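You operate a simulated robot arm through the tools that you are given. There is no shell and no other tool. Be economical: measure what you need, move in short steps, check, and stop when the job is done.

The job below is to be done with a simulated robot arm. You get a single attempt, and the scene is never put back.

## Task
Press the run button two times. Then take the wiping pad and leave it on top of the yellow stock bin on the front of the steel bench. Then put one of the shrink rings from the rack deck on the low shelf. Then put the steel pillar on the scored tile. Then put the brass pillar on the blue bench. Then put the brass boss on top of the holed plate. Then put the stub shaft on top of the brown small carton on the blue bench. Then stack the 6 mm bolt box from the black bench on top of the 8 mm bolt box. Then open the parts drawer. The order counts. Set down upright: shrink ring, brass boss.

Only the result counts: the job must be done as asked and must still hold three seconds after the hand-in. Knocking over, shifting, dropping, spilling or breaking anything else fails it.

## Robot
A 6-joint arm with a two-finger parallel gripper on a trunk, on a base that drives. Base frame: it is fixed to the floor where the robot stands at the start and does not move with it; the origin is under the middle of the robot, x ahead of it, y to its left, z up. Units: mm, degrees, N and s.
With the tool pointing down near the work surface it reaches from about 160 to 480 mm from the robot's upright axis, wherever it stands. Its first joint turns from -166.0 to 166.0 degrees. Places, roughly: blue bench [-2000, 8000, 800]; bolt box [-3750, 7750, 750]; brass boss (4x4x8 cm) [-800, 7700, 900]; brass pillar (3x3x8 cm) [-800, 7800, 900]; holed plate (15x6x5 cm) [-1600, 5100, 1100]; low shelf (22x130 cm) [580, 2440, 200]; parts drawer [-5500, 7900, 700]; run button [400, -200, 1000]; scored tile (9x9x2 cm) [-5500, 7900, 800]; shrink ring (4x4x8 cm) [600, 2200, 1000]; shrink ring (5x5x7 cm) [500, 2500, 1000]; shrink ring (5x5x8 cm) [700, 2200, 1000]; small carton [-2250, 7750, 750]; steel pillar (3x3x8 cm) [-900, 7800, 900]; stock bin (11x18x9 cm) [-1900, 2300, 1000]; stub shaft (4x4x16 cm) [-2100, 7800, 900]; wiping pad (9x6x5 cm) [600, 1900, 200]. Payload 4.1 kg.
The TCP is the grasp point between the finger pads, 23 mm short of the fingertips. In the tool frame z runs along the fingers and y along their closing line. Largest opening 94 mm; finger width 38, thickness 10; the body of the gripper, 54 by 96 mm, starts 39 mm behind the TCP.
Orientation is told as [roll, pitch, yaw] about the base's x, y, z axes, in that order, counted from this pose: with the fingers straight down and closing along the base's y, the tool's x points along the base's -x, its y along +y and its z along -z.

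## Interface
- The arm moves only by the tool play_rows. Its argument "plan" is a list of rows, each an object of numbers (a shift or turn left out is 0, a gripper value left out holds the last): "x", "y", "z": the shift along the tool's x, y, z in units of 20 mm (1.0 is 20 mm); "rx", "ry", "rz": the turn, a rotation vector about the tool's x, y, z in units of 5 degrees (1.0 is 5 degrees). In form: [{"x": .., "y": .., "z": .., "rx": .., "ry": .., "rz": ..}, ...]. A call has 1 to 12 rows; each row shifts and turns the commanded pose from where the row before left it, along the tool's axes as they then stand. "fingers" is the opening, from 0 (shut) to 1 (fully open), set as the call begins (left out, the last holds). A call with a number of a shift or a turn outside -1 to 1 is refused whole. Rows are played at 5 a second. More than 50 mm and 8.6 degrees between two rows, or a gripper value outside its range, and nothing of the call is played. A pose out of reach is approached as far as the arm can. The call stops where the force on the tool passes 40 N (or 10 N more than at its start, if that is more) or the arm is blocked; 0.2 s more then pass. Each finger travels about 45 mm/s and halts on what it meets, pressing with about 26 N; the grip force reading is that of the motor and also rises with nothing between the fingers. The clock runs only during rows and for 0.2 s after the last one: add rows that do not move to give the fingers time. The reply holds the time, the measured pose of the TCP, the force on the tool along the base axes, the opening and the grip force, in the units named above and with some noise, with the torque about the TCP (base axes, N m) and any sound that the robot's microphone picked up, and new pictures: "views" is both (left out), scene, wrist or none.
- Cameras (640 x 400 px; columns grow to the right, rows downward): "scene" is now at [16.9, 88.8, 1497.5]; the picture's right is [-0.59, -0.81, 0.00], its down [-0.50, 0.37, -0.78] and it looks along [0.63, -0.46, -0.62] (base axes); focal length 268 px, centre (320, 200). "wrist" rides on the gripper at [86, 16, -75] in the tool frame; the picture's right is [-0.18, 0.98, 0.00], its down [-0.58, -0.11, -0.81] and it looks along [-0.79, -0.15, 0.59] (tool axes); focal length 243 px, centre (320, 200). There is no depth. A picture from a camera that has moved, and an enlarged one, comes with that camera's place and axes in the base frame and with its lens. The place of the scene camera against the robot may be out by one fixed shift of up to 12 mm in any direction.
- lift_body(by): slides the trunk up (or, below 0, down) by that many mm; the arm and the scene camera ride with it, the base frame stays. It gives what a move gives, with no picture.
- base_move(legs): drives the robot by 1 to 6 legs, each [ahead, turn to the left] in mm and degrees, along the robot's own axes; the way and the turn of a leg run together, so that a leg with both is an arc; at most 1500 mm and 180 degrees a leg. The arm and the cameras ride along, it lands a little off, and it stops where it bumps. It gives what a move gives, and a new picture of the scene camera.
- head_to(pan, tilt): turns the head with the scene camera to pan (to the left, within 155 degrees either way) and tilt (down, from -29 to 69), counted from straight ahead of the robot. It gives what a move gives, and a new picture of the scene camera.
- enlarge(camera, box): a new picture of the part [left, top, right, bottom] of that camera's present view, enlarged. No time passes.
- hand_in(): hands the job in; it is judged then, once.

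Work in short steps. Places have to be worked out from the pictures, the camera data and where the tool is seen: move nearer, look again, correct. Check each grasp and each placing, and mend what went wrong. You have 483 turns and 360 pictures in all, those below and enlarged ones among them. Open the gripper and draw the arm clear of the work before you hand the job in, unless the task says otherwise; then end with one line.

The tools are called after "Call:" as a command line: name --argument value ..., lists and objects as JSON in quotes. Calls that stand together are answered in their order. play_rows: Moves the arm, as the interface text tells. Its arguments: {"type":"object","properties":{"plan":{"type":"array"},"fingers":{"type":"number"},"views":{"type":"string","enum":["both","scene","wrist","none"]}},"required":["plan"]} The other tools are called the same way: lift_body (by) slides the trunk up or down; base_move (legs) drives the base; head_to (pan, tilt) turns the head that bears the scene camera; enlarge (camera, box) takes an enlarged picture of a part of a camera's view; hand_in () hands the job in.

At the start:

```text
clock: 0.0
position: [289.7, -214.1, 1197.9]
tcp_rot: [0.1, 0.0, 0.0]
contact_force: [0.1, 0.0, 0.2]
ft_torque: [0.02, -0.02, -0.02]
gripper_width: 94.1
gripper_force: 0.0
trunk travel left (down, up): [-450.0, 140.0]
robot x, y, heading: [-1.7, -23.3, 0.1]
head pan, tilt: [-36.2, 38.3]
```

scene: 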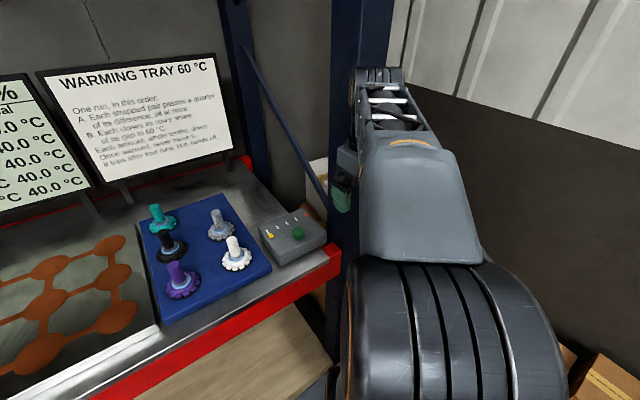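
wrist: 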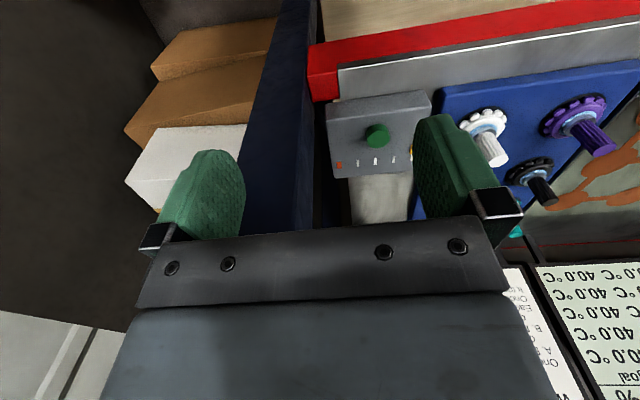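

The button box shows in both pictures; I triangulate the green button near (455,-159,975). I look closer before I move.

Call:
enlarge --camera "scene" --box '[220, 180, 360, 290]'

Call:
enlarge --camera "wrist" --box '[300, 60, 460, 220]'

Call:
enlarge --camera "scene" --box '[0, 50, 260, 220]'

```text
3.64 times, centred on (290, 235) of scene
camera zoom: at [16.9, 88.8, 1497.5], right [-0.59, -0.81, 0.0], down [-0.5, 0.37, -0.78], along [0.63, -0.46, -0.62], focal length 973 px, centre (429, 73)
```

zoom: 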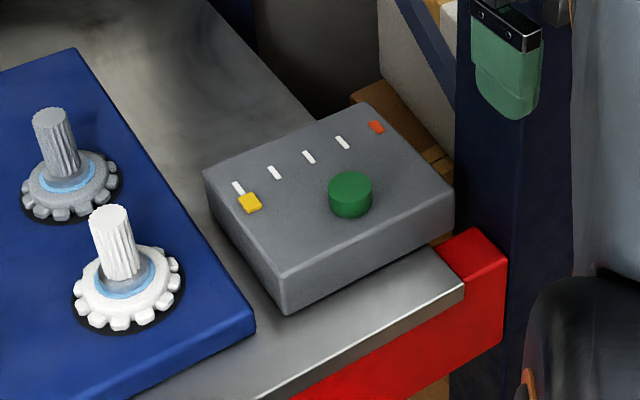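

```text
2.50 times, centred on (380, 140) of wrist
camera zoom: at [201.5, -199.8, 1272.8], right [0.18, 0.98, 0.0], down [0.58, -0.11, 0.81], along [0.79, -0.15, -0.59], focal length 606 px, centre (170, 350)
```

zoom: 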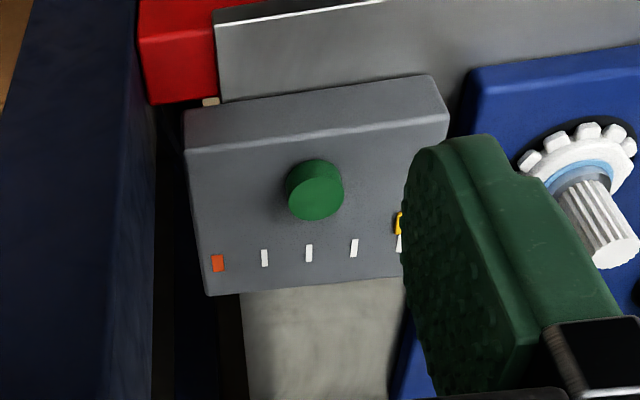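

```text
2.35 times, centred on (130, 135) of scene
camera zoom: at [16.9, 88.8, 1497.5], right [-0.59, -0.81, 0.0], down [-0.5, 0.37, -0.78], along [0.63, -0.46, -0.62], focal length 629 px, centre (767, 353)
```

zoom: 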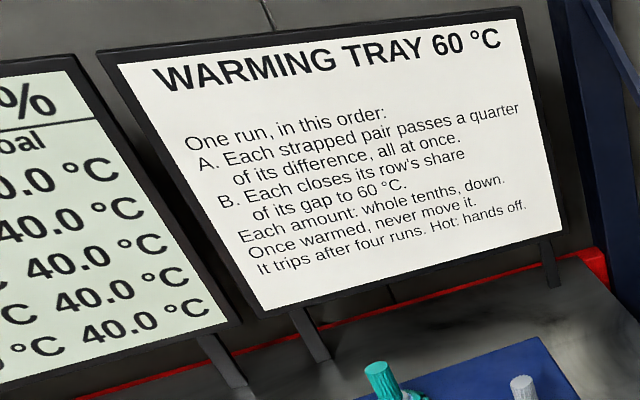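

From both views the button top lies near (453,-158,983). I close the fingers and move above it at the present height, then look again.

Call:
play_rows --plan '[{"x": -1, "y": 0.35}, {"x": -1, "y": 0.35}, {"x": -1, "y": 0.35}, {"x": -1, "y": 0.35}, {"x": -1, "y": 0.35}, {"x": -1, "y": 0.35}, {"x": -1, "y": 0.35}, {"x": -1, "y": 0.35}, {"z": 1}, {"z": 1}, {"z": 1}, {}]' --fingers 0

```text
clock: 2.6
position: [449.3, -159.3, 1138.3]
tcp_rot: [0.0, 0.1, 0.0]
contact_force: [-0.2, -0.2, 0.5]
ft_torque: [0.0, 0.0, 0.02]
gripper_width: 0.1
gripper_force: 25.7
trunk travel left (down, up): [-450.0, 140.0]
robot x, y, heading: [-1.1, -27.3, 0.3]
head pan, tilt: [-36.2, 38.3]
camera scene: at [17.0, 88.8, 1497.5], right [-0.59, -0.81, 0.0], down [-0.5, 0.37, -0.78], along [0.63, -0.46, -0.62], focal length 268 px, centre (320, 200)
camera wrist: at [362.0, -143.4, 1213.1], right [0.18, 0.98, 0.0], down [0.58, -0.11, 0.81], along [0.79, -0.15, -0.59], focal length 243 px, centre (320, 200)
```

scene: 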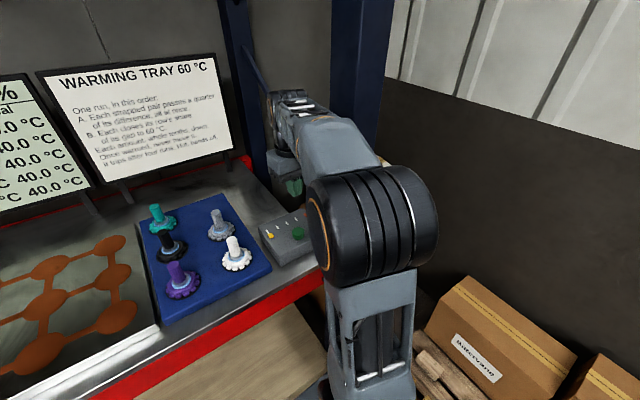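
wrist: 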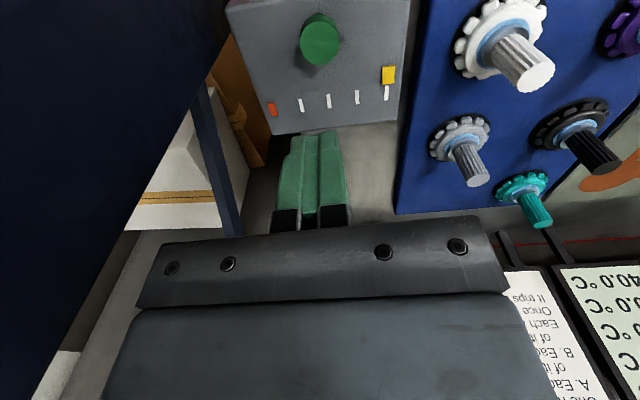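

The button sits under the tool in the y line, x about 440-448. I go down 90 mm and look from nearby.

Call:
play_rows --plan '[{"z": 1}, {"z": 1}, {"z": 1}, {"z": 1}, {"z": 0.25}, {}]'

```text
clock: 4.0
position: [450.7, -159.7, 1051.9]
tcp_rot: [0.0, 0.0, 0.1]
contact_force: [0.1, 0.6, -0.8]
ft_torque: [0.0, -0.02, 0.02]
gripper_width: 0.1
gripper_force: 25.4
trunk travel left (down, up): [-450.0, 140.0]
robot x, y, heading: [-0.8, -24.5, -0.2]
head pan, tilt: [-36.2, 38.3]
camera scene: at [16.9, 88.9, 1497.5], right [-0.59, -0.81, 0.0], down [-0.5, 0.37, -0.78], along [0.63, -0.46, -0.62], focal length 268 px, centre (320, 200)
camera wrist: at [361.6, -143.4, 1127.4], right [0.18, 0.98, 0.0], down [0.58, -0.11, 0.81], along [0.79, -0.15, -0.59], focal length 243 px, centre (320, 200)
```

scene: 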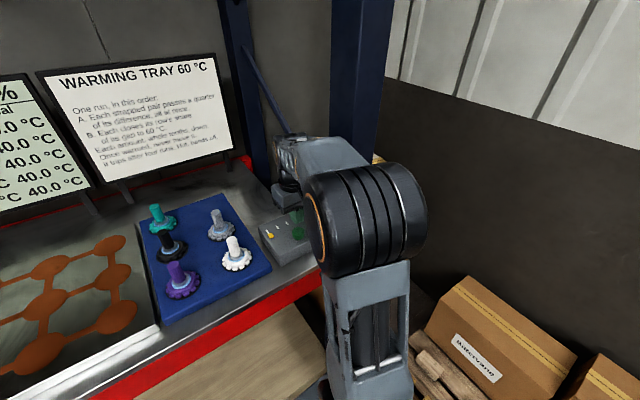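
wrist: 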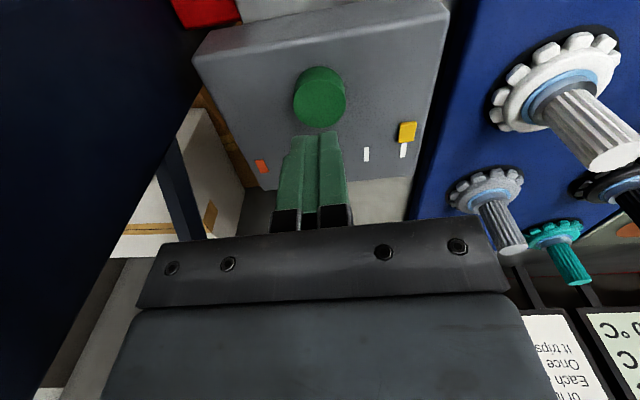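

From this nearer view the button top is at about (435,-157,1008). I shift 15 mm back and descend slowly in small rows until force or click.

Call:
play_rows --plan '[{"x": 0.75}, {"z": 0.5}, {"z": 0.2}, {"z": 0.15}, {"z": 0.15}, {"z": 0.1}, {"z": 0.1}]' --views "wrist"

```text
clock: 5.6
position: [433.6, -159.9, 1029.6]
tcp_rot: [0.0, 0.0, 0.0]
contact_force: [-0.2, 0.2, -0.1]
ft_torque: [0.0, 0.02, 0.02]
gripper_width: 0.0
gripper_force: 26.0
trunk travel left (down, up): [-450.0, 140.0]
robot x, y, heading: [0.2, -24.6, -0.2]
head pan, tilt: [-36.2, 38.3]
camera wrist: at [346.7, -143.9, 1103.9], right [0.18, 0.98, 0.0], down [0.58, -0.11, 0.81], along [0.79, -0.15, -0.59], focal length 243 px, centre (320, 200)
```

wrist: 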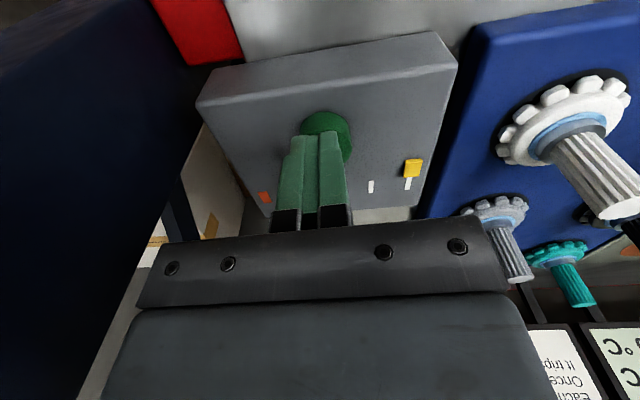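

Close but no contact yet. I go on down in 2 mm rows.

Call:
play_rows --plan '[{"z": 0.1}, {"z": 0.1}, {"z": 0.1}, {"z": 0.1}, {"z": 0.1}, {"z": 0.1}]' --views "wrist"

```text
clock: 7.0
position: [434.9, -158.3, 1017.6]
tcp_rot: [0.0, 0.0, 0.0]
contact_force: [-0.5, -0.5, 1.9]
ft_torque: [0.02, -0.02, 0.03]
gripper_width: 0.2
gripper_force: 25.7
trunk travel left (down, up): [-450.0, 140.0]
robot x, y, heading: [-1.5, -25.1, -0.2]
head pan, tilt: [-36.2, 38.3]
camera wrist: at [346.5, -143.9, 1091.7], right [0.18, 0.98, 0.0], down [0.58, -0.11, 0.81], along [0.79, -0.15, -0.59], focal length 243 px, centre (320, 200)
```

wrist: 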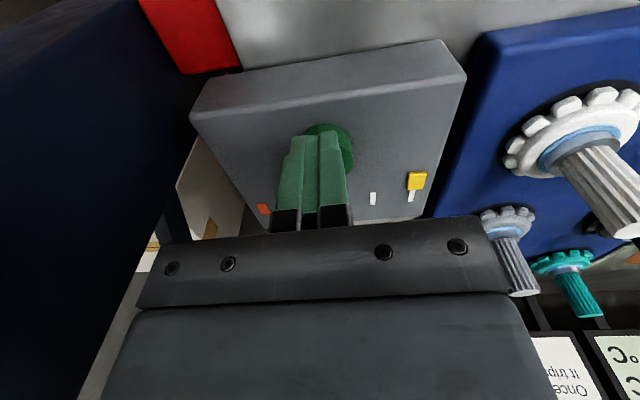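

Force starts to show (1.9 N). I continue with small rows.

Call:
play_rows --plan '[{"z": 0.1}, {"z": 0.1}, {"z": 0.1}, {}]' --views "wrist"

```text
clock: 8.0
position: [434.6, -159.3, 1012.2]
tcp_rot: [-0.1, -0.1, 0.0]
contact_force: [1.7, 0.6, 5.9]
ft_torque: [-0.01, -0.08, -0.01]
gripper_width: 0.0
gripper_force: 25.7
trunk travel left (down, up): [-450.0, 140.0]
robot x, y, heading: [-3.4, -24.9, 0.3]
head pan, tilt: [-36.2, 38.3]
heard: click
camera wrist: at [346.5, -143.9, 1086.0], right [0.18, 0.98, 0.0], down [0.58, -0.11, 0.81], along [0.79, -0.15, -0.59], focal length 243 px, centre (320, 200)
```

wrist: 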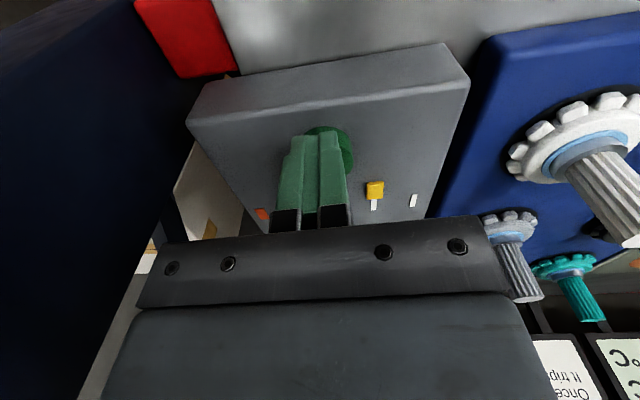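

A click, and the yellow marker moved one step. I lift 16 mm to release, then look.

Call:
play_rows --plan '[{"z": -0.4}, {"z": -0.4}, {}, {}]' --views "wrist"

Call:
play_rows --plan '[{"z": 0.3}, {"z": 0.2}, {"z": 0.1}, {"z": 0.1}, {"z": 0.1}, {}]' --views "wrist"

```text
clock: 9.0
position: [433.9, -158.7, 1027.4]
tcp_rot: [0.1, 0.1, 0.1]
contact_force: [0.0, -0.3, 0.0]
ft_torque: [0.02, 0.02, -0.01]
gripper_width: 0.1
gripper_force: 26.1
trunk travel left (down, up): [-450.0, 140.0]
robot x, y, heading: [0.2, -24.8, 0.2]
head pan, tilt: [-36.2, 38.3]
camera wrist: at [346.5, -143.6, 1101.8], right [0.18, 0.98, 0.0], down [0.58, -0.11, 0.81], along [0.79, -0.15, -0.59], focal length 243 px, centre (320, 200)
```

wrist: 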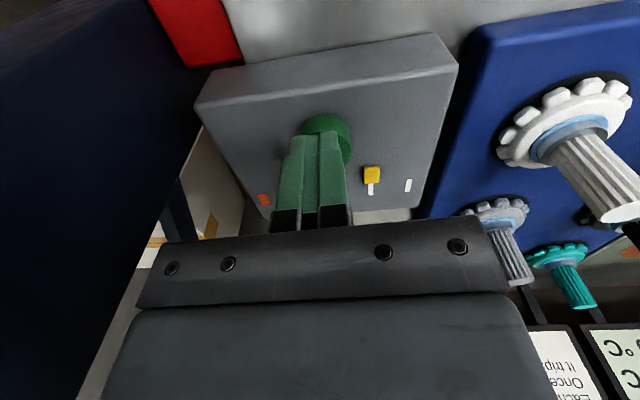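

```text
clock: 10.4
position: [433.8, -158.7, 1010.0]
tcp_rot: [0.0, -0.2, 0.0]
contact_force: [0.3, -1.6, 6.5]
ft_torque: [-0.01, -0.04, -0.02]
gripper_width: 0.0
gripper_force: 25.7
trunk travel left (down, up): [-450.0, 140.0]
robot x, y, heading: [-1.3, -25.9, -0.1]
head pan, tilt: [-36.2, 38.3]
heard: click
camera wrist: at [346.4, -143.8, 1086.1], right [0.18, 0.98, 0.0], down [0.58, -0.11, 0.81], along [0.79, -0.15, -0.59], focal length 243 px, centre (320, 200)
```

wrist: 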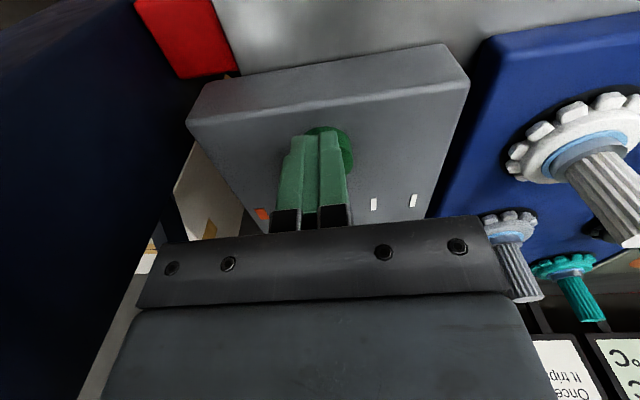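

Second click heard. I lift well clear and verify that the marker stands at the third mark.

Call:
play_rows --plan '[{"z": -1}, {"z": -1}, {"z": -1}, {"z": -1}, {"z": -1}, {"z": -1}, {"z": -1}, {"x": 1}, {"x": 1}, {"x": 1}, {"x": 1}, {"x": 1}]'

```text
clock: 13.0
position: [333.7, -159.6, 1151.8]
tcp_rot: [0.0, -0.1, 0.1]
contact_force: [-0.1, 0.4, 0.8]
ft_torque: [-0.01, 0.0, -0.01]
gripper_width: 0.0
gripper_force: 26.0
trunk travel left (down, up): [-450.0, 140.0]
robot x, y, heading: [-2.9, -24.3, 0.2]
head pan, tilt: [-36.2, 38.3]
camera scene: at [16.8, 88.9, 1497.5], right [-0.59, -0.81, 0.0], down [-0.5, 0.37, -0.78], along [0.63, -0.46, -0.62], focal length 268 px, centre (320, 200)
camera wrist: at [246.4, -143.8, 1225.9], right [0.18, 0.98, 0.0], down [0.58, -0.11, 0.81], along [0.79, -0.15, -0.59], focal length 243 px, centre (320, 200)
```

scene: 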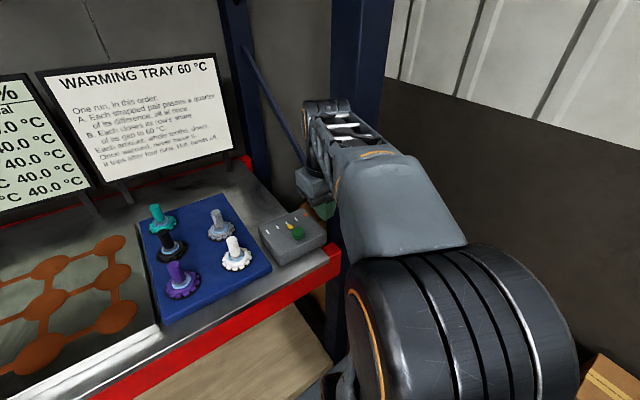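
wrist: 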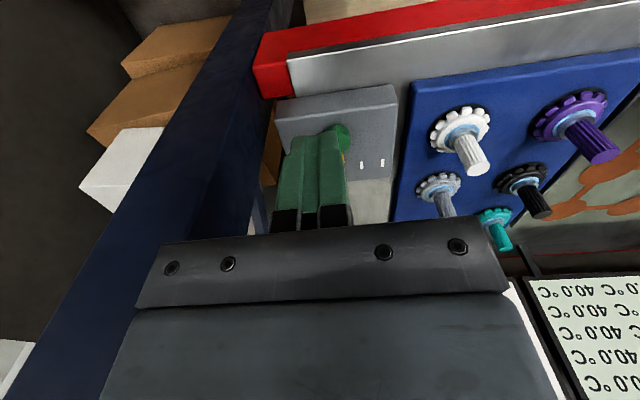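

Two runs are counted (marker on third mark). Now I look around to the left for the path towards the low shelf and the bench.

Call:
head_to --pan 60 --tilt 20

Call:
head_to --pan 130 --tilt 15

Call:
head_to --pan 0 --tilt 45

```text
clock: 14.7
position: [334.4, -158.9, 1151.8]
tcp_rot: [0.0, -0.1, 0.1]
contact_force: [0.5, 0.0, 0.5]
ft_torque: [-0.03, 0.01, -0.02]
gripper_width: 0.2
gripper_force: 26.3
trunk travel left (down, up): [-450.0, 140.0]
robot x, y, heading: [-0.2, -22.8, -0.3]
head pan, tilt: [60.0, 20.0]
camera scene: at [-6.0, 220.3, 1526.4], right [0.87, -0.5, 0.0], down [-0.17, -0.3, -0.94], along [0.47, 0.81, -0.34], focal length 268 px, centre (320, 200)
```

scene: 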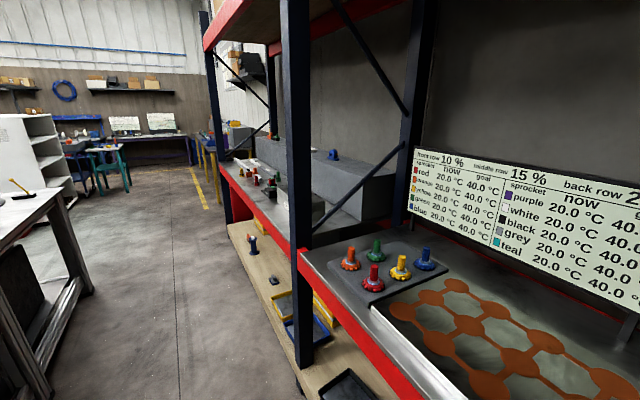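

```text
clock: 16.1
position: [335.1, -159.4, 1149.8]
tcp_rot: [-0.1, 0.0, 0.0]
contact_force: [-0.3, -0.1, 0.3]
ft_torque: [0.04, -0.01, -0.01]
gripper_width: 0.0
gripper_force: 26.1
trunk travel left (down, up): [-450.0, 140.0]
robot x, y, heading: [-0.5, -26.4, -0.0]
head pan, tilt: [130.0, 15.0]
camera scene: at [-112.6, 211.3, 1534.6], right [0.77, 0.64, 0.0], down [0.17, -0.2, -0.97], along [-0.62, 0.74, -0.26], focal length 268 px, centre (320, 200)
```

scene: 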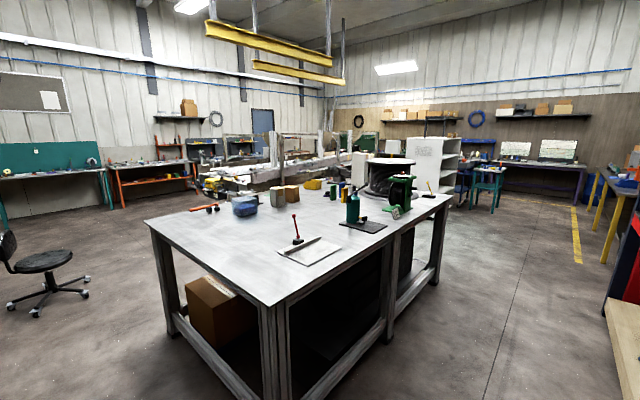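

```text
clock: 18.2
position: [334.9, -159.4, 1151.6]
tcp_rot: [-0.1, 0.0, 0.1]
contact_force: [0.4, 0.4, 0.7]
ft_torque: [-0.01, 0.01, -0.04]
gripper_width: 0.0
gripper_force: 25.9
trunk travel left (down, up): [-450.0, 140.0]
robot x, y, heading: [0.1, -27.4, 0.1]
head pan, tilt: [0.0, 45.0]
camera scene: at [28.7, 139.8, 1487.8], right [0.0, -1.0, 0.0], down [-0.71, 0.0, -0.71], along [0.71, 0.0, -0.71], focal length 268 px, centre (320, 200)
```

scene: 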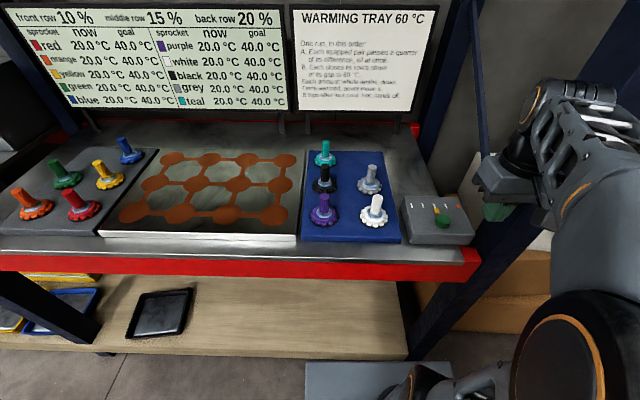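

Next is the wiping pad on the low shelf. I retract the arm toward the axis first and then drive: back off, turn left, and go along the aisle.

Call:
play_rows --plan '[{"x": 1}, {"x": 1}, {"x": 1}, {"x": 1}, {"x": 1}, {"x": 0.5}]' --views "none"

Call:
base_move --legs '[[-250, 0], [0, 90], [1400, 0]]'

```text
clock: 19.6
position: [225.5, -159.6, 1150.5]
tcp_rot: [0.1, 0.1, 0.3]
contact_force: [-0.5, 0.4, -0.2]
ft_torque: [-0.02, 0.03, 0.01]
gripper_width: 0.0
gripper_force: 25.1
trunk travel left (down, up): [-450.0, 140.0]
robot x, y, heading: [-0.5, -21.6, -0.0]
head pan, tilt: [0.0, 45.0]
```

```text
clock: 31.8
position: [-108.9, 1596.6, 1150.1]
tcp_rot: [0.0, 0.0, 90.7]
contact_force: [-0.4, -0.6, -0.3]
ft_torque: [0.01, 0.01, -0.02]
gripper_width: 0.0
gripper_force: 26.5
trunk travel left (down, up): [-450.0, 140.0]
robot x, y, heading: [-243.9, 1371.0, 89.9]
head pan, tilt: [0.0, 45.0]
camera scene: at [-399.4, 1391.3, 1487.8], right [1.0, 0.0, 0.0], down [0.0, -0.71, -0.71], along [0.0, 0.71, -0.71], focal length 268 px, centre (320, 200)
```

scene: 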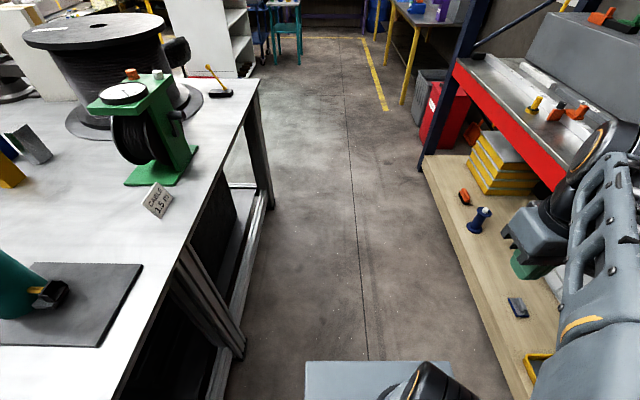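

The small dark pad is at about (545-600,1930,210) on the low shelf. I drive to its y, face the rack, and lower the trunk while still well back.

Call:
base_move --legs '[[550, 0], [0, -90]]'

Call:
lift_body --by -450

Call:
head_to --pan -10 --tilt 40

```text
clock: 38.8
position: [-11.3, 1785.2, 1150.8]
tcp_rot: [-0.1, -0.1, 0.9]
contact_force: [0.5, 0.1, 0.3]
ft_torque: [-0.01, 0.01, -0.02]
gripper_width: 0.0
gripper_force: 25.4
trunk travel left (down, up): [-450.0, 140.0]
robot x, y, heading: [-239.0, 1917.2, -0.2]
head pan, tilt: [0.0, 45.0]
camera scene: at [-209.1, 2081.8, 1487.8], right [0.0, -1.0, 0.0], down [-0.71, 0.0, -0.71], along [0.71, 0.0, -0.71], focal length 268 px, centre (320, 200)
```

scene: 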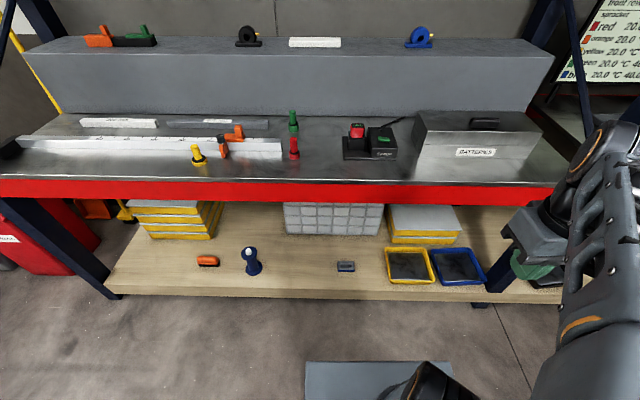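

```text
refused: -450 is not a number from -400 to 400
```

```text
clock: 39.5
position: [-12.7, 1785.4, 1150.7]
tcp_rot: [0.0, 0.0, 0.8]
contact_force: [0.0, 0.0, 0.6]
ft_torque: [0.0, -0.02, 0.01]
gripper_width: 0.0
gripper_force: 26.1
trunk travel left (down, up): [-450.0, 140.0]
robot x, y, heading: [-236.8, 1920.1, -0.3]
head pan, tilt: [-10.0, 40.0]
camera scene: at [-206.7, 2067.1, 1495.0], right [-0.18, -0.98, 0.0], down [-0.63, 0.11, -0.77], along [0.75, -0.14, -0.64], focal length 268 px, centre (320, 200)
```

scene: 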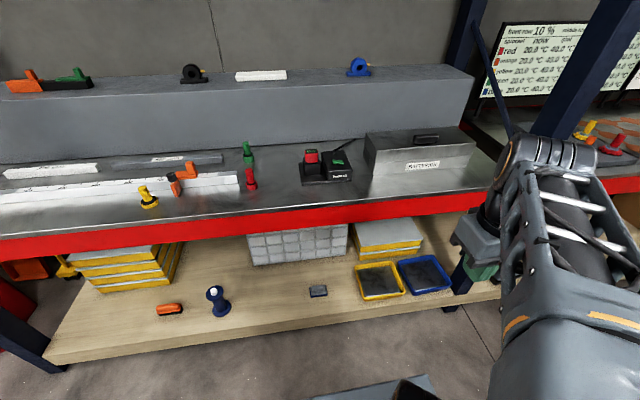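

I enlarge the pad and the deck objects to know them.

Call:
enlarge --camera "scene" --box '[130, 250, 450, 370]'

Call:
enlarge --camera "scene" --box '[100, 120, 360, 260]'

Call:
lift_body --by -400

```text
2.00 times, centred on (290, 310) of scene
camera zoom: at [-206.7, 2067.1, 1495.0], right [-0.18, -0.98, 0.0], down [-0.63, 0.11, -0.77], along [0.75, -0.14, -0.64], focal length 535 px, centre (380, -20)
```

zoom: 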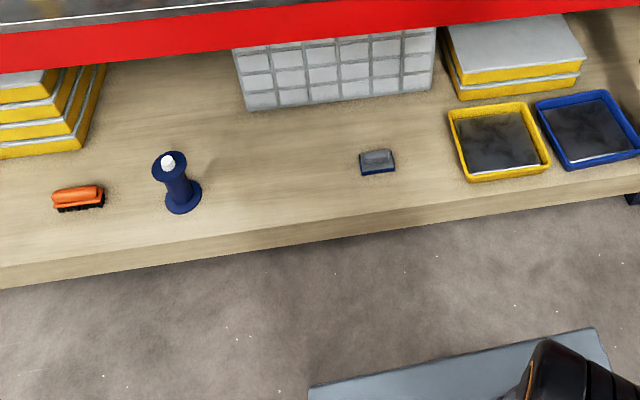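

```text
2.46 times, centred on (230, 190) of scene
camera zoom: at [-206.7, 2067.1, 1495.0], right [-0.18, -0.98, 0.0], down [-0.63, 0.11, -0.77], along [0.75, -0.14, -0.64], focal length 658 px, centre (542, 225)
```

zoom: 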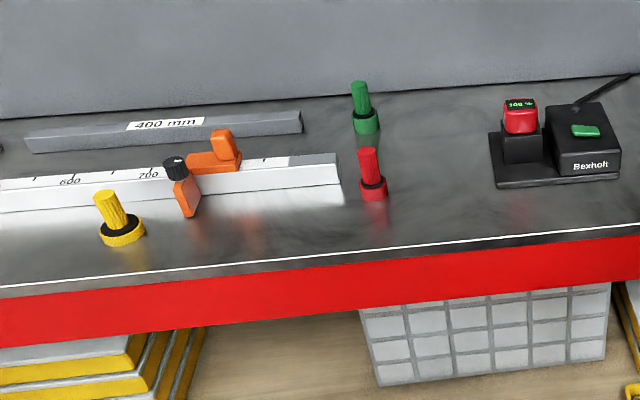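

```text
clock: 43.3
position: [-12.6, 1785.7, 750.2]
tcp_rot: [0.0, 0.1, 0.9]
contact_force: [0.2, -0.9, -0.6]
ft_torque: [-0.02, -0.02, 0.01]
gripper_width: 0.0
gripper_force: 25.9
trunk travel left (down, up): [-50.0, 540.0]
robot x, y, heading: [-242.1, 1915.9, -0.2]
head pan, tilt: [-10.0, 40.0]
```

The pad computes to about (551,1921,220), shelf front edge x≈360. I drive up to x≈0, keeping the base just short of the shelf, and look at the pad with the camera now low.

Call:
base_move --legs '[[240, 0]]'

Call:
enlarge --camera "wrist" --box '[0, 0, 640, 400]'

```text
clock: 45.1
position: [227.0, 1785.3, 751.1]
tcp_rot: [0.0, 0.0, 1.0]
contact_force: [0.8, 0.8, 0.6]
ft_torque: [0.04, 0.0, 0.01]
gripper_width: 0.1
gripper_force: 26.3
trunk travel left (down, up): [-50.0, 540.0]
robot x, y, heading: [1.4, 1916.5, 0.1]
head pan, tilt: [-10.0, 40.0]
camera scene: at [31.8, 2066.6, 1095.0], right [-0.17, -0.98, 0.0], down [-0.63, 0.11, -0.77], along [0.75, -0.13, -0.64], focal length 268 px, centre (320, 200)
```

scene: 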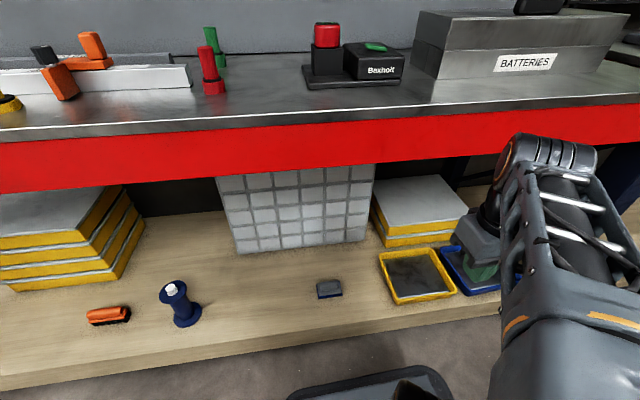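

```text
1.00 times, centred on (320, 200) of wrist (not enlarged: the box is as wide or as high as the picture)
camera zoom: at [138.7, 1799.2, 825.5], right [0.17, 0.99, 0.0], down [0.58, -0.1, 0.81], along [0.8, -0.13, -0.59], focal length 243 px, centre (320, 200)
```

zoom: 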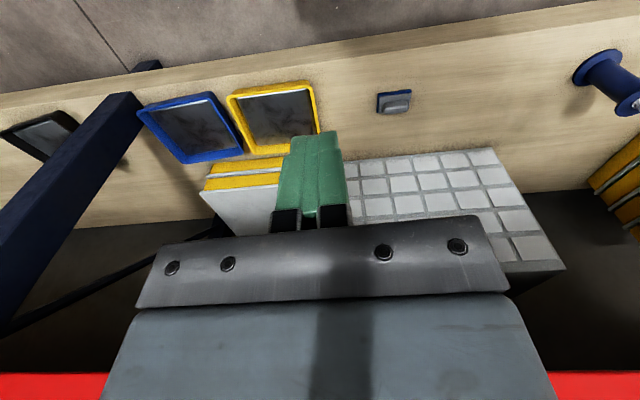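

The pad is aligned with y, centred near (557,1942). I move the base 50 mm nearer and lower the trunk fully, then bring the arm in front of the shelf under the deck with fingers turned to close along x.

Call:
base_move --legs '[[50, 0]]'

Call:
lift_body --by -50

Call:
play_rows --plan '[{"y": 1, "z": 1}, {"y": 1, "z": 1}, {"y": 1, "z": 1}, {"y": 1, "z": 1}, {"y": 1, "z": 1}, {"y": 1, "z": 1}, {"y": 1, "z": 1}, {"z": 1}, {"z": 1}, {"z": 1}]' --fingers 1

```text
clock: 46.0
position: [276.9, 1785.4, 750.7]
tcp_rot: [-0.1, 0.1, 1.0]
contact_force: [-0.1, 0.5, -0.6]
ft_torque: [0.0, 0.03, -0.01]
gripper_width: 0.1
gripper_force: 25.8
trunk travel left (down, up): [-50.0, 540.0]
robot x, y, heading: [51.6, 1913.7, 0.1]
head pan, tilt: [-10.0, 40.0]
camera scene: at [81.3, 2066.5, 1095.0], right [-0.18, -0.98, 0.0], down [-0.63, 0.11, -0.77], along [0.75, -0.13, -0.64], focal length 268 px, centre (320, 200)
```

scene: 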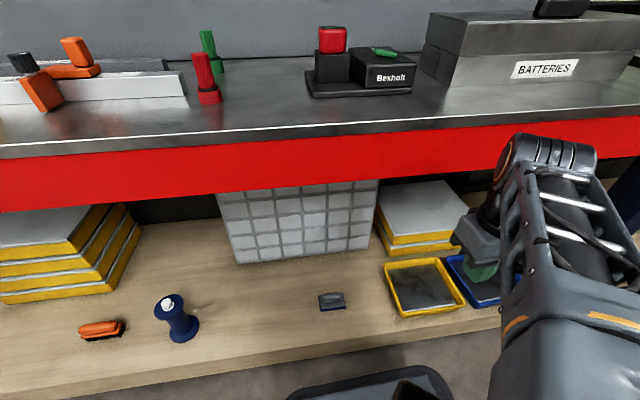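

```text
clock: 47.0
position: [275.9, 1785.0, 702.4]
tcp_rot: [0.0, 0.0, 1.0]
contact_force: [-0.1, 1.0, -0.9]
ft_torque: [-0.03, -0.01, 0.01]
gripper_width: 0.0
gripper_force: 25.6
trunk travel left (down, up): [0.0, 590.0]
robot x, y, heading: [50.2, 1914.9, -0.4]
head pan, tilt: [-10.0, 40.0]
```

```text
clock: 47.8
position: [269.8, 1809.3, 629.1]
tcp_rot: [1.4, 3.9, -10.3]
contact_force: [0.4, -0.1, 0.8]
ft_torque: [-0.03, 0.03, -0.01]
gripper_width: 74.0
gripper_force: 0.0
trunk travel left (down, up): [0.0, 590.0]
robot x, y, heading: [48.2, 1915.1, -0.3]
head pan, tilt: [-10.0, 40.0]
stopped in row 4: the arm was blocked; the commanded pose is now the measured one
camera scene: at [88.0, 2066.9, 1045.9], right [-0.18, -0.98, 0.0], down [-0.64, 0.11, -0.76], along [0.75, -0.13, -0.65], focal length 268 px, centre (320, 200)
camera wrist: at [191.2, 1837.1, 710.2], right [0.36, 0.93, 0.01], down [0.6, -0.24, 0.76], along [0.71, -0.26, -0.65], focal length 243 px, centre (320, 200)
```

scene: 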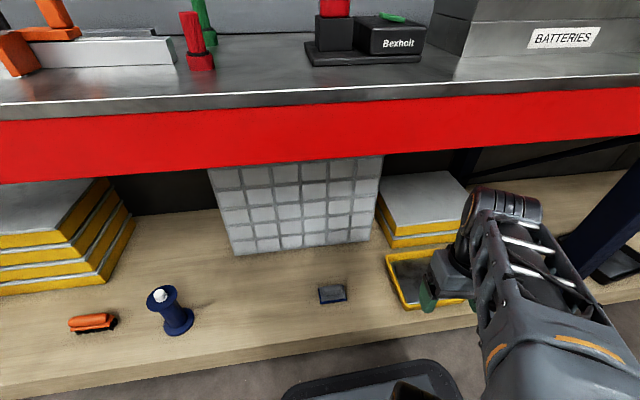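
wrist: 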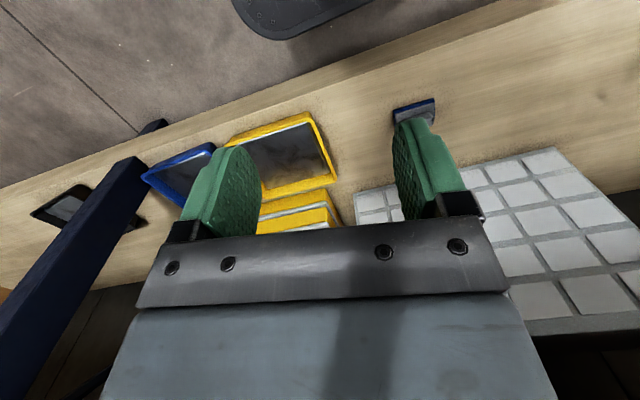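

The arm was blocked near its inner reach limit, without contact. I move outward while descending and straighten the orientation.

Call:
play_rows --plan '[{"x": -1, "rz": -0.5, "ry": -0.2}, {"x": -1, "z": 0.5, "rz": -0.5, "ry": -0.2}, {"x": -1, "z": 1, "rz": -0.5, "ry": -0.2}, {"x": -0.5, "z": 1, "rz": -0.5, "ry": -0.2}, {"z": 1}, {"z": 1}]'

```text
clock: 49.2
position: [334.1, 1805.2, 537.6]
tcp_rot: [1.7, -1.0, -0.2]
contact_force: [0.4, -0.4, -0.1]
ft_torque: [-0.02, 0.0, 0.02]
gripper_width: 94.0
gripper_force: 0.1
trunk travel left (down, up): [0.0, 590.0]
robot x, y, heading: [50.1, 1915.5, -0.3]
head pan, tilt: [-10.0, 40.0]
camera scene: at [81.3, 2066.5, 1045.1], right [-0.18, -0.98, 0.0], down [-0.63, 0.11, -0.77], along [0.75, -0.13, -0.64], focal length 268 px, centre (320, 200)
camera wrist: at [245.8, 1818.3, 610.8], right [0.19, 0.98, 0.03], down [0.57, -0.13, 0.81], along [0.8, -0.13, -0.58], focal length 243 px, centre (320, 200)
```

scene: 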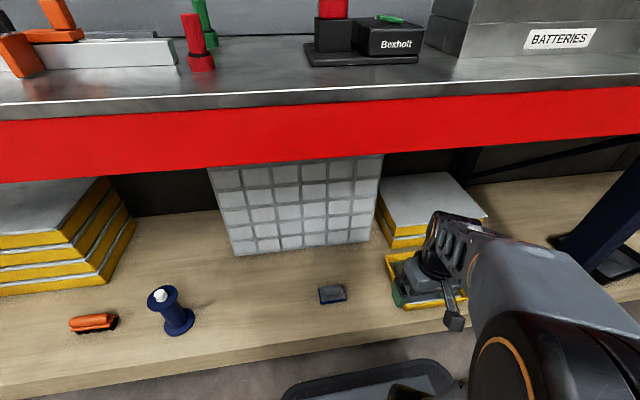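
wrist: 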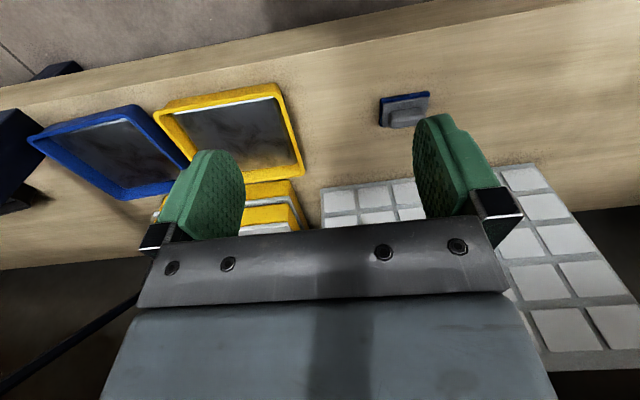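

Now works. I shift toward y≈1942 and fix the roll, then start turning the hand 90° so that the fingers close along x.

Call:
play_rows --plan '[{"y": 1, "rx": -0.34}, {"y": 1}, {"y": 1}, {"y": 1}, {"y": 1}, {"y": 1}, {"y": 0.8}]' --views "none"

Call:
play_rows --plan '[{"rz": 1}, {"rz": 1}, {"rz": 1}, {"rz": 1}, {"rz": 1}, {"rz": 1}, {"rz": 1}, {"rz": 1}, {"rz": 1}, {"rz": 1}, {"rz": 1}, {"rz": 1}]' --views "scene"

```text
clock: 50.8
position: [336.1, 1941.1, 544.7]
tcp_rot: [3.3, -1.1, -0.1]
contact_force: [-0.2, 0.8, 0.2]
ft_torque: [0.02, 0.01, 0.0]
gripper_width: 94.0
gripper_force: 0.1
trunk travel left (down, up): [0.0, 590.0]
robot x, y, heading: [49.7, 1919.2, -0.0]
head pan, tilt: [-10.0, 40.0]
```

```text
clock: 53.4
position: [336.1, 1940.8, 546.8]
tcp_rot: [2.6, 2.5, -60.1]
contact_force: [0.0, -0.1, 0.1]
ft_torque: [0.02, 0.0, 0.02]
gripper_width: 94.2
gripper_force: 0.0
trunk travel left (down, up): [0.0, 590.0]
robot x, y, heading: [48.4, 1915.7, -0.2]
head pan, tilt: [-10.0, 40.0]
camera scene: at [81.4, 2066.5, 1045.0], right [-0.18, -0.98, 0.0], down [-0.63, 0.11, -0.77], along [0.75, -0.13, -0.64], focal length 268 px, centre (320, 200)
```

scene: 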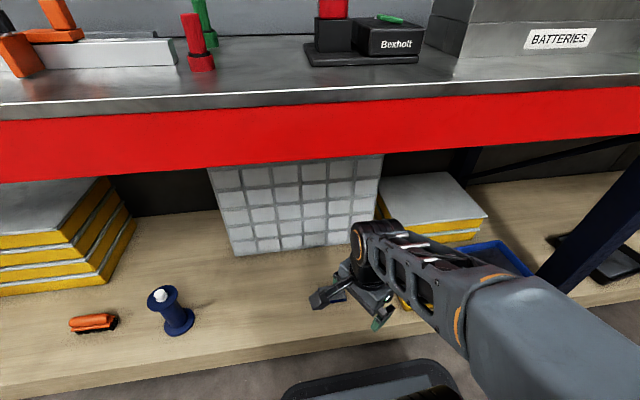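

Continue turning to 90° and take out the tilt, then move forward and down toward the pad.

Call:
play_rows --plan '[{"rz": 1}, {"rz": 1}, {"rz": 1}, {"rz": 1}, {"rz": 1}, {"rz": 1}, {"ry": -0.7}, {"z": 1}, {"z": 1}, {"z": 1}, {"z": 1}, {"z": 1}]'

```text
clock: 56.0
position: [360.1, 1943.1, 452.0]
tcp_rot: [1.0, -0.2, -90.1]
contact_force: [0.0, 0.2, -0.1]
ft_torque: [0.02, 0.03, 0.01]
gripper_width: 93.9
gripper_force: 0.1
out of reach, approached as far as the arm can: row 9, 10, 11, 12
trunk travel left (down, up): [0.0, 590.0]
robot x, y, heading: [51.7, 1914.9, -0.3]
head pan, tilt: [-10.0, 40.0]
camera scene: at [81.3, 2066.5, 1045.1], right [-0.18, -0.98, 0.0], down [-0.63, 0.11, -0.77], along [0.75, -0.13, -0.64], focal length 268 px, centre (320, 200)
camera wrist: at [373.8, 2029.0, 527.8], right [0.98, -0.19, 0.02], down [-0.12, -0.58, 0.81], along [-0.14, -0.79, -0.59], focal length 243 px, centre (320, 200)
```

scene: 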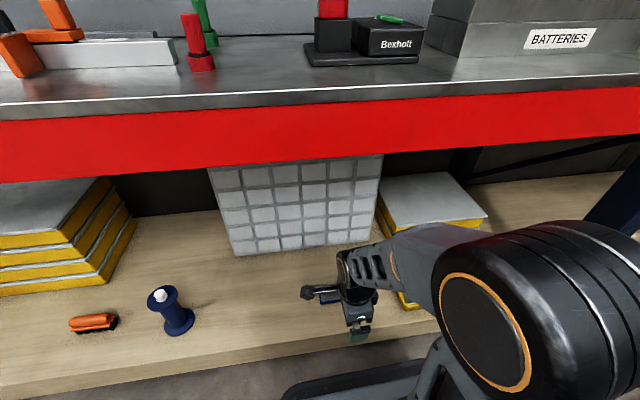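
wrist: 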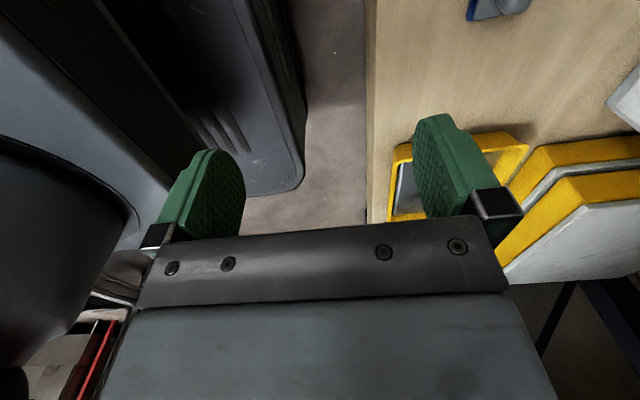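

Inner limit grows lower down, so I go forward and down together. The base front still has space to the shelf for later.

Call:
play_rows --plan '[{"y": 1}, {"y": 1}, {"y": 1, "z": 0.5}, {"y": 1, "z": 1}, {"y": 1, "z": 1}, {"y": 0.5, "z": 1}, {"z": 1}]'

```text
clock: 57.6
position: [470.8, 1941.9, 365.4]
tcp_rot: [1.1, -0.2, -90.1]
contact_force: [0.4, 0.1, 0.0]
ft_torque: [0.03, -0.01, -0.02]
gripper_width: 93.9
gripper_force: 0.1
trunk travel left (down, up): [0.0, 590.0]
robot x, y, heading: [49.5, 1918.0, -0.2]
head pan, tilt: [-10.0, 40.0]
camera scene: at [81.3, 2066.5, 1045.1], right [-0.18, -0.98, 0.0], down [-0.63, 0.11, -0.77], along [0.75, -0.13, -0.64], focal length 268 px, centre (320, 200)
camera wrist: at [484.8, 2028.4, 440.1], right [0.98, -0.19, 0.02], down [-0.12, -0.58, 0.81], along [-0.14, -0.79, -0.59], focal length 243 px, centre (320, 200)
```

scene: 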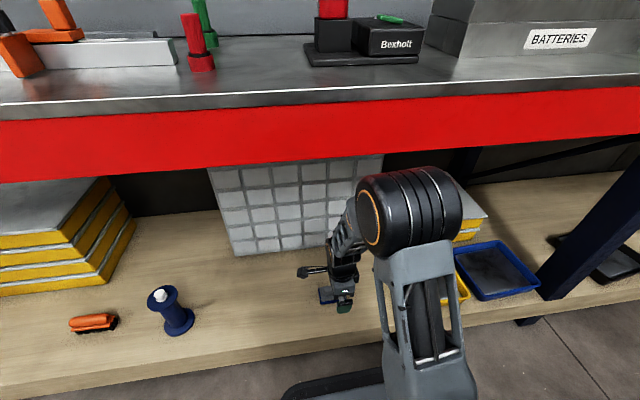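
wrist: 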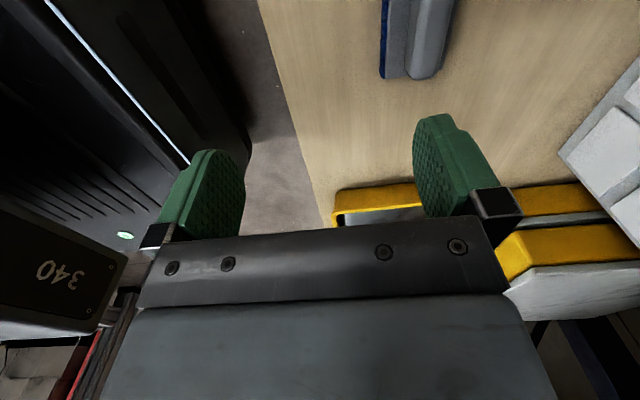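

The pad spans x≈522–586 and y≈1899–1990, centre (554,1943). I move forward to x≈554 and then lower partway.

Call:
play_rows --plan '[{"y": 1}, {"y": 1}, {"y": 1}, {"y": 1, "z": 0.5}, {"y": 0.2, "z": 1}, {"z": 1}]'

```text
clock: 59.0
position: [555.8, 1941.5, 317.4]
tcp_rot: [1.0, -0.2, -90.1]
contact_force: [-0.2, -0.7, 0.1]
ft_torque: [0.0, -0.02, 0.0]
gripper_width: 94.0
gripper_force: 0.0
trunk travel left (down, up): [0.0, 590.0]
robot x, y, heading: [47.9, 1913.9, 0.1]
head pan, tilt: [-10.0, 40.0]
camera scene: at [81.3, 2066.5, 1045.1], right [-0.18, -0.98, 0.0], down [-0.63, 0.11, -0.77], along [0.75, -0.13, -0.64], focal length 268 px, centre (320, 200)
camera wrist: at [570.0, 2027.4, 391.9], right [0.98, -0.19, 0.02], down [-0.12, -0.58, 0.81], along [-0.14, -0.79, -0.59], focal length 243 px, centre (320, 200)
```

scene: 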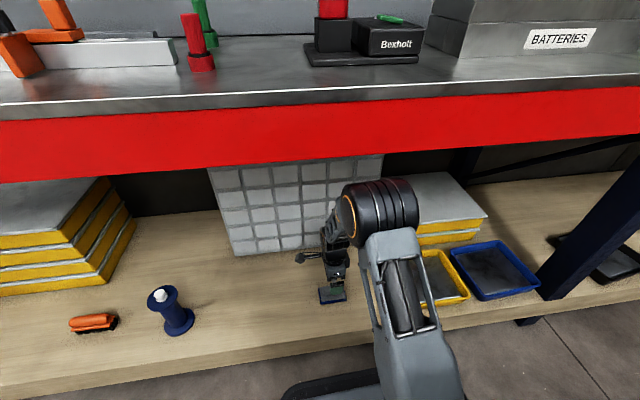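
wrist: 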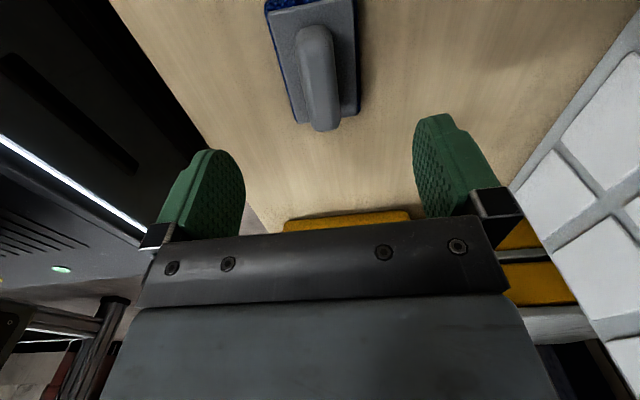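

Alignment in x is right (pad centred at column 319). I shift 6 mm in +y and descend to about z 236, then check.

Call:
play_rows --plan '[{"x": 0.3, "z": 0.7}, {"z": 1}, {"z": 1}, {"z": 0.8}, {"z": 0.5}]' --views "wrist"

```text
clock: 60.2
position: [557.4, 1947.9, 236.1]
tcp_rot: [1.0, -0.2, -90.0]
contact_force: [-0.1, -0.4, 0.6]
ft_torque: [0.0, -0.01, 0.06]
gripper_width: 94.4
gripper_force: 0.1
trunk travel left (down, up): [0.0, 590.0]
robot x, y, heading: [50.3, 1915.3, 0.0]
head pan, tilt: [-10.0, 40.0]
camera wrist: at [571.2, 2033.7, 311.2], right [0.98, -0.19, 0.02], down [-0.12, -0.58, 0.81], along [-0.14, -0.79, -0.59], focal length 243 px, centre (320, 200)
```

wrist: 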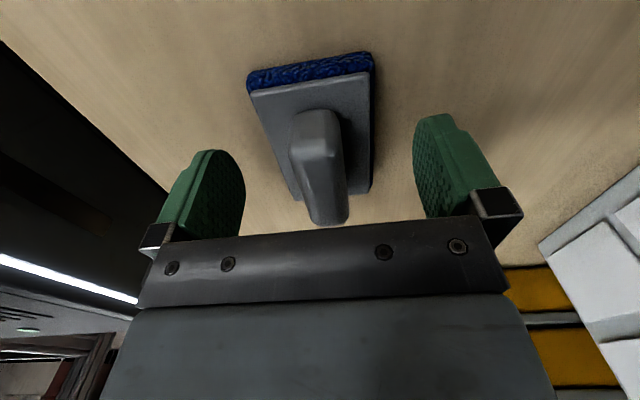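

The pad lies centred between the fingers. I lower 8 mm more and close on the slab.

Call:
play_rows --plan '[{"z": 0.2}, {"z": 0.2}]' --views "none"

Call:
play_rows --plan '[{}, {}, {}, {}, {}]' --fingers 0 --views "wrist"

```text
clock: 60.8
position: [559.4, 1948.6, 229.0]
tcp_rot: [0.9, -0.1, -90.1]
contact_force: [0.3, 0.3, 0.6]
ft_torque: [0.0, 0.03, -0.02]
gripper_width: 93.8
gripper_force: 0.0
trunk travel left (down, up): [0.0, 590.0]
robot x, y, heading: [47.7, 1917.0, -0.0]
head pan, tilt: [-10.0, 40.0]
```

```text
clock: 62.0
position: [557.8, 1948.4, 229.5]
tcp_rot: [1.1, -0.2, -90.1]
contact_force: [-0.2, 0.1, -0.6]
ft_torque: [0.01, 0.01, 0.01]
gripper_width: 59.0
gripper_force: 25.8
trunk travel left (down, up): [0.0, 590.0]
robot x, y, heading: [52.6, 1914.8, -0.2]
head pan, tilt: [-10.0, 40.0]
camera wrist: at [571.4, 2033.8, 303.6], right [0.98, -0.19, 0.02], down [-0.12, -0.58, 0.81], along [-0.14, -0.79, -0.59], focal length 243 px, centre (320, 200)
```

wrist: 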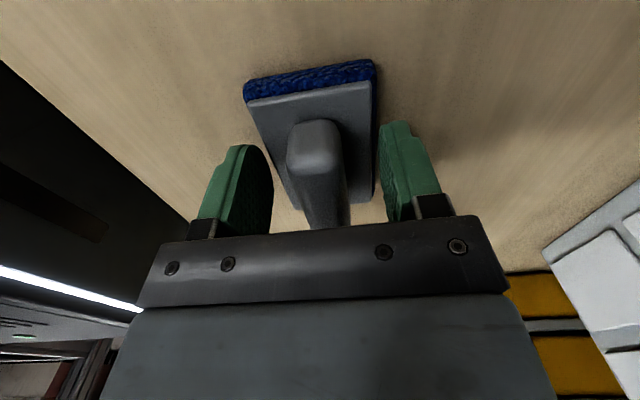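

Gripped at 59 mm. I lift 40 mm and check that it came along.

Call:
play_rows --plan '[{"z": -0.5}, {"z": -0.5}, {"z": -1}, {"z": -1}]'

```text
clock: 63.0
position: [555.5, 1946.8, 287.8]
tcp_rot: [0.9, -0.2, -90.2]
contact_force: [0.4, -0.4, -0.8]
ft_torque: [-0.01, -0.02, -0.01]
gripper_width: 59.4
gripper_force: 26.0
trunk travel left (down, up): [0.0, 590.0]
robot x, y, heading: [48.5, 1916.5, -0.1]
head pan, tilt: [-10.0, 40.0]
camera scene: at [81.5, 2066.5, 1045.0], right [-0.18, -0.98, 0.0], down [-0.63, 0.11, -0.77], along [0.75, -0.13, -0.64], focal length 268 px, centre (320, 200)
camera wrist: at [570.0, 2033.5, 363.7], right [0.98, -0.19, 0.02], down [-0.12, -0.58, 0.81], along [-0.14, -0.79, -0.59], focal length 243 px, centre (320, 200)
```

scene: 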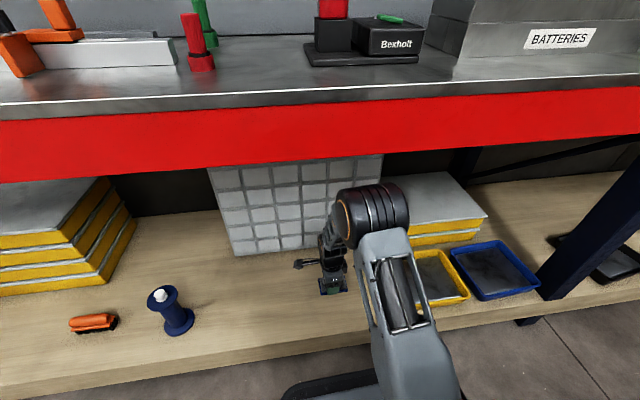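
wrist: 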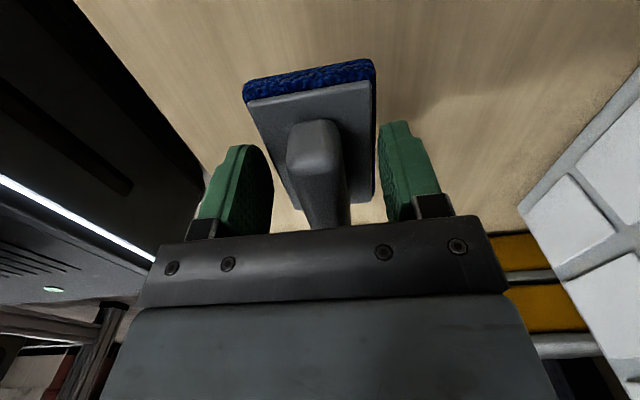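

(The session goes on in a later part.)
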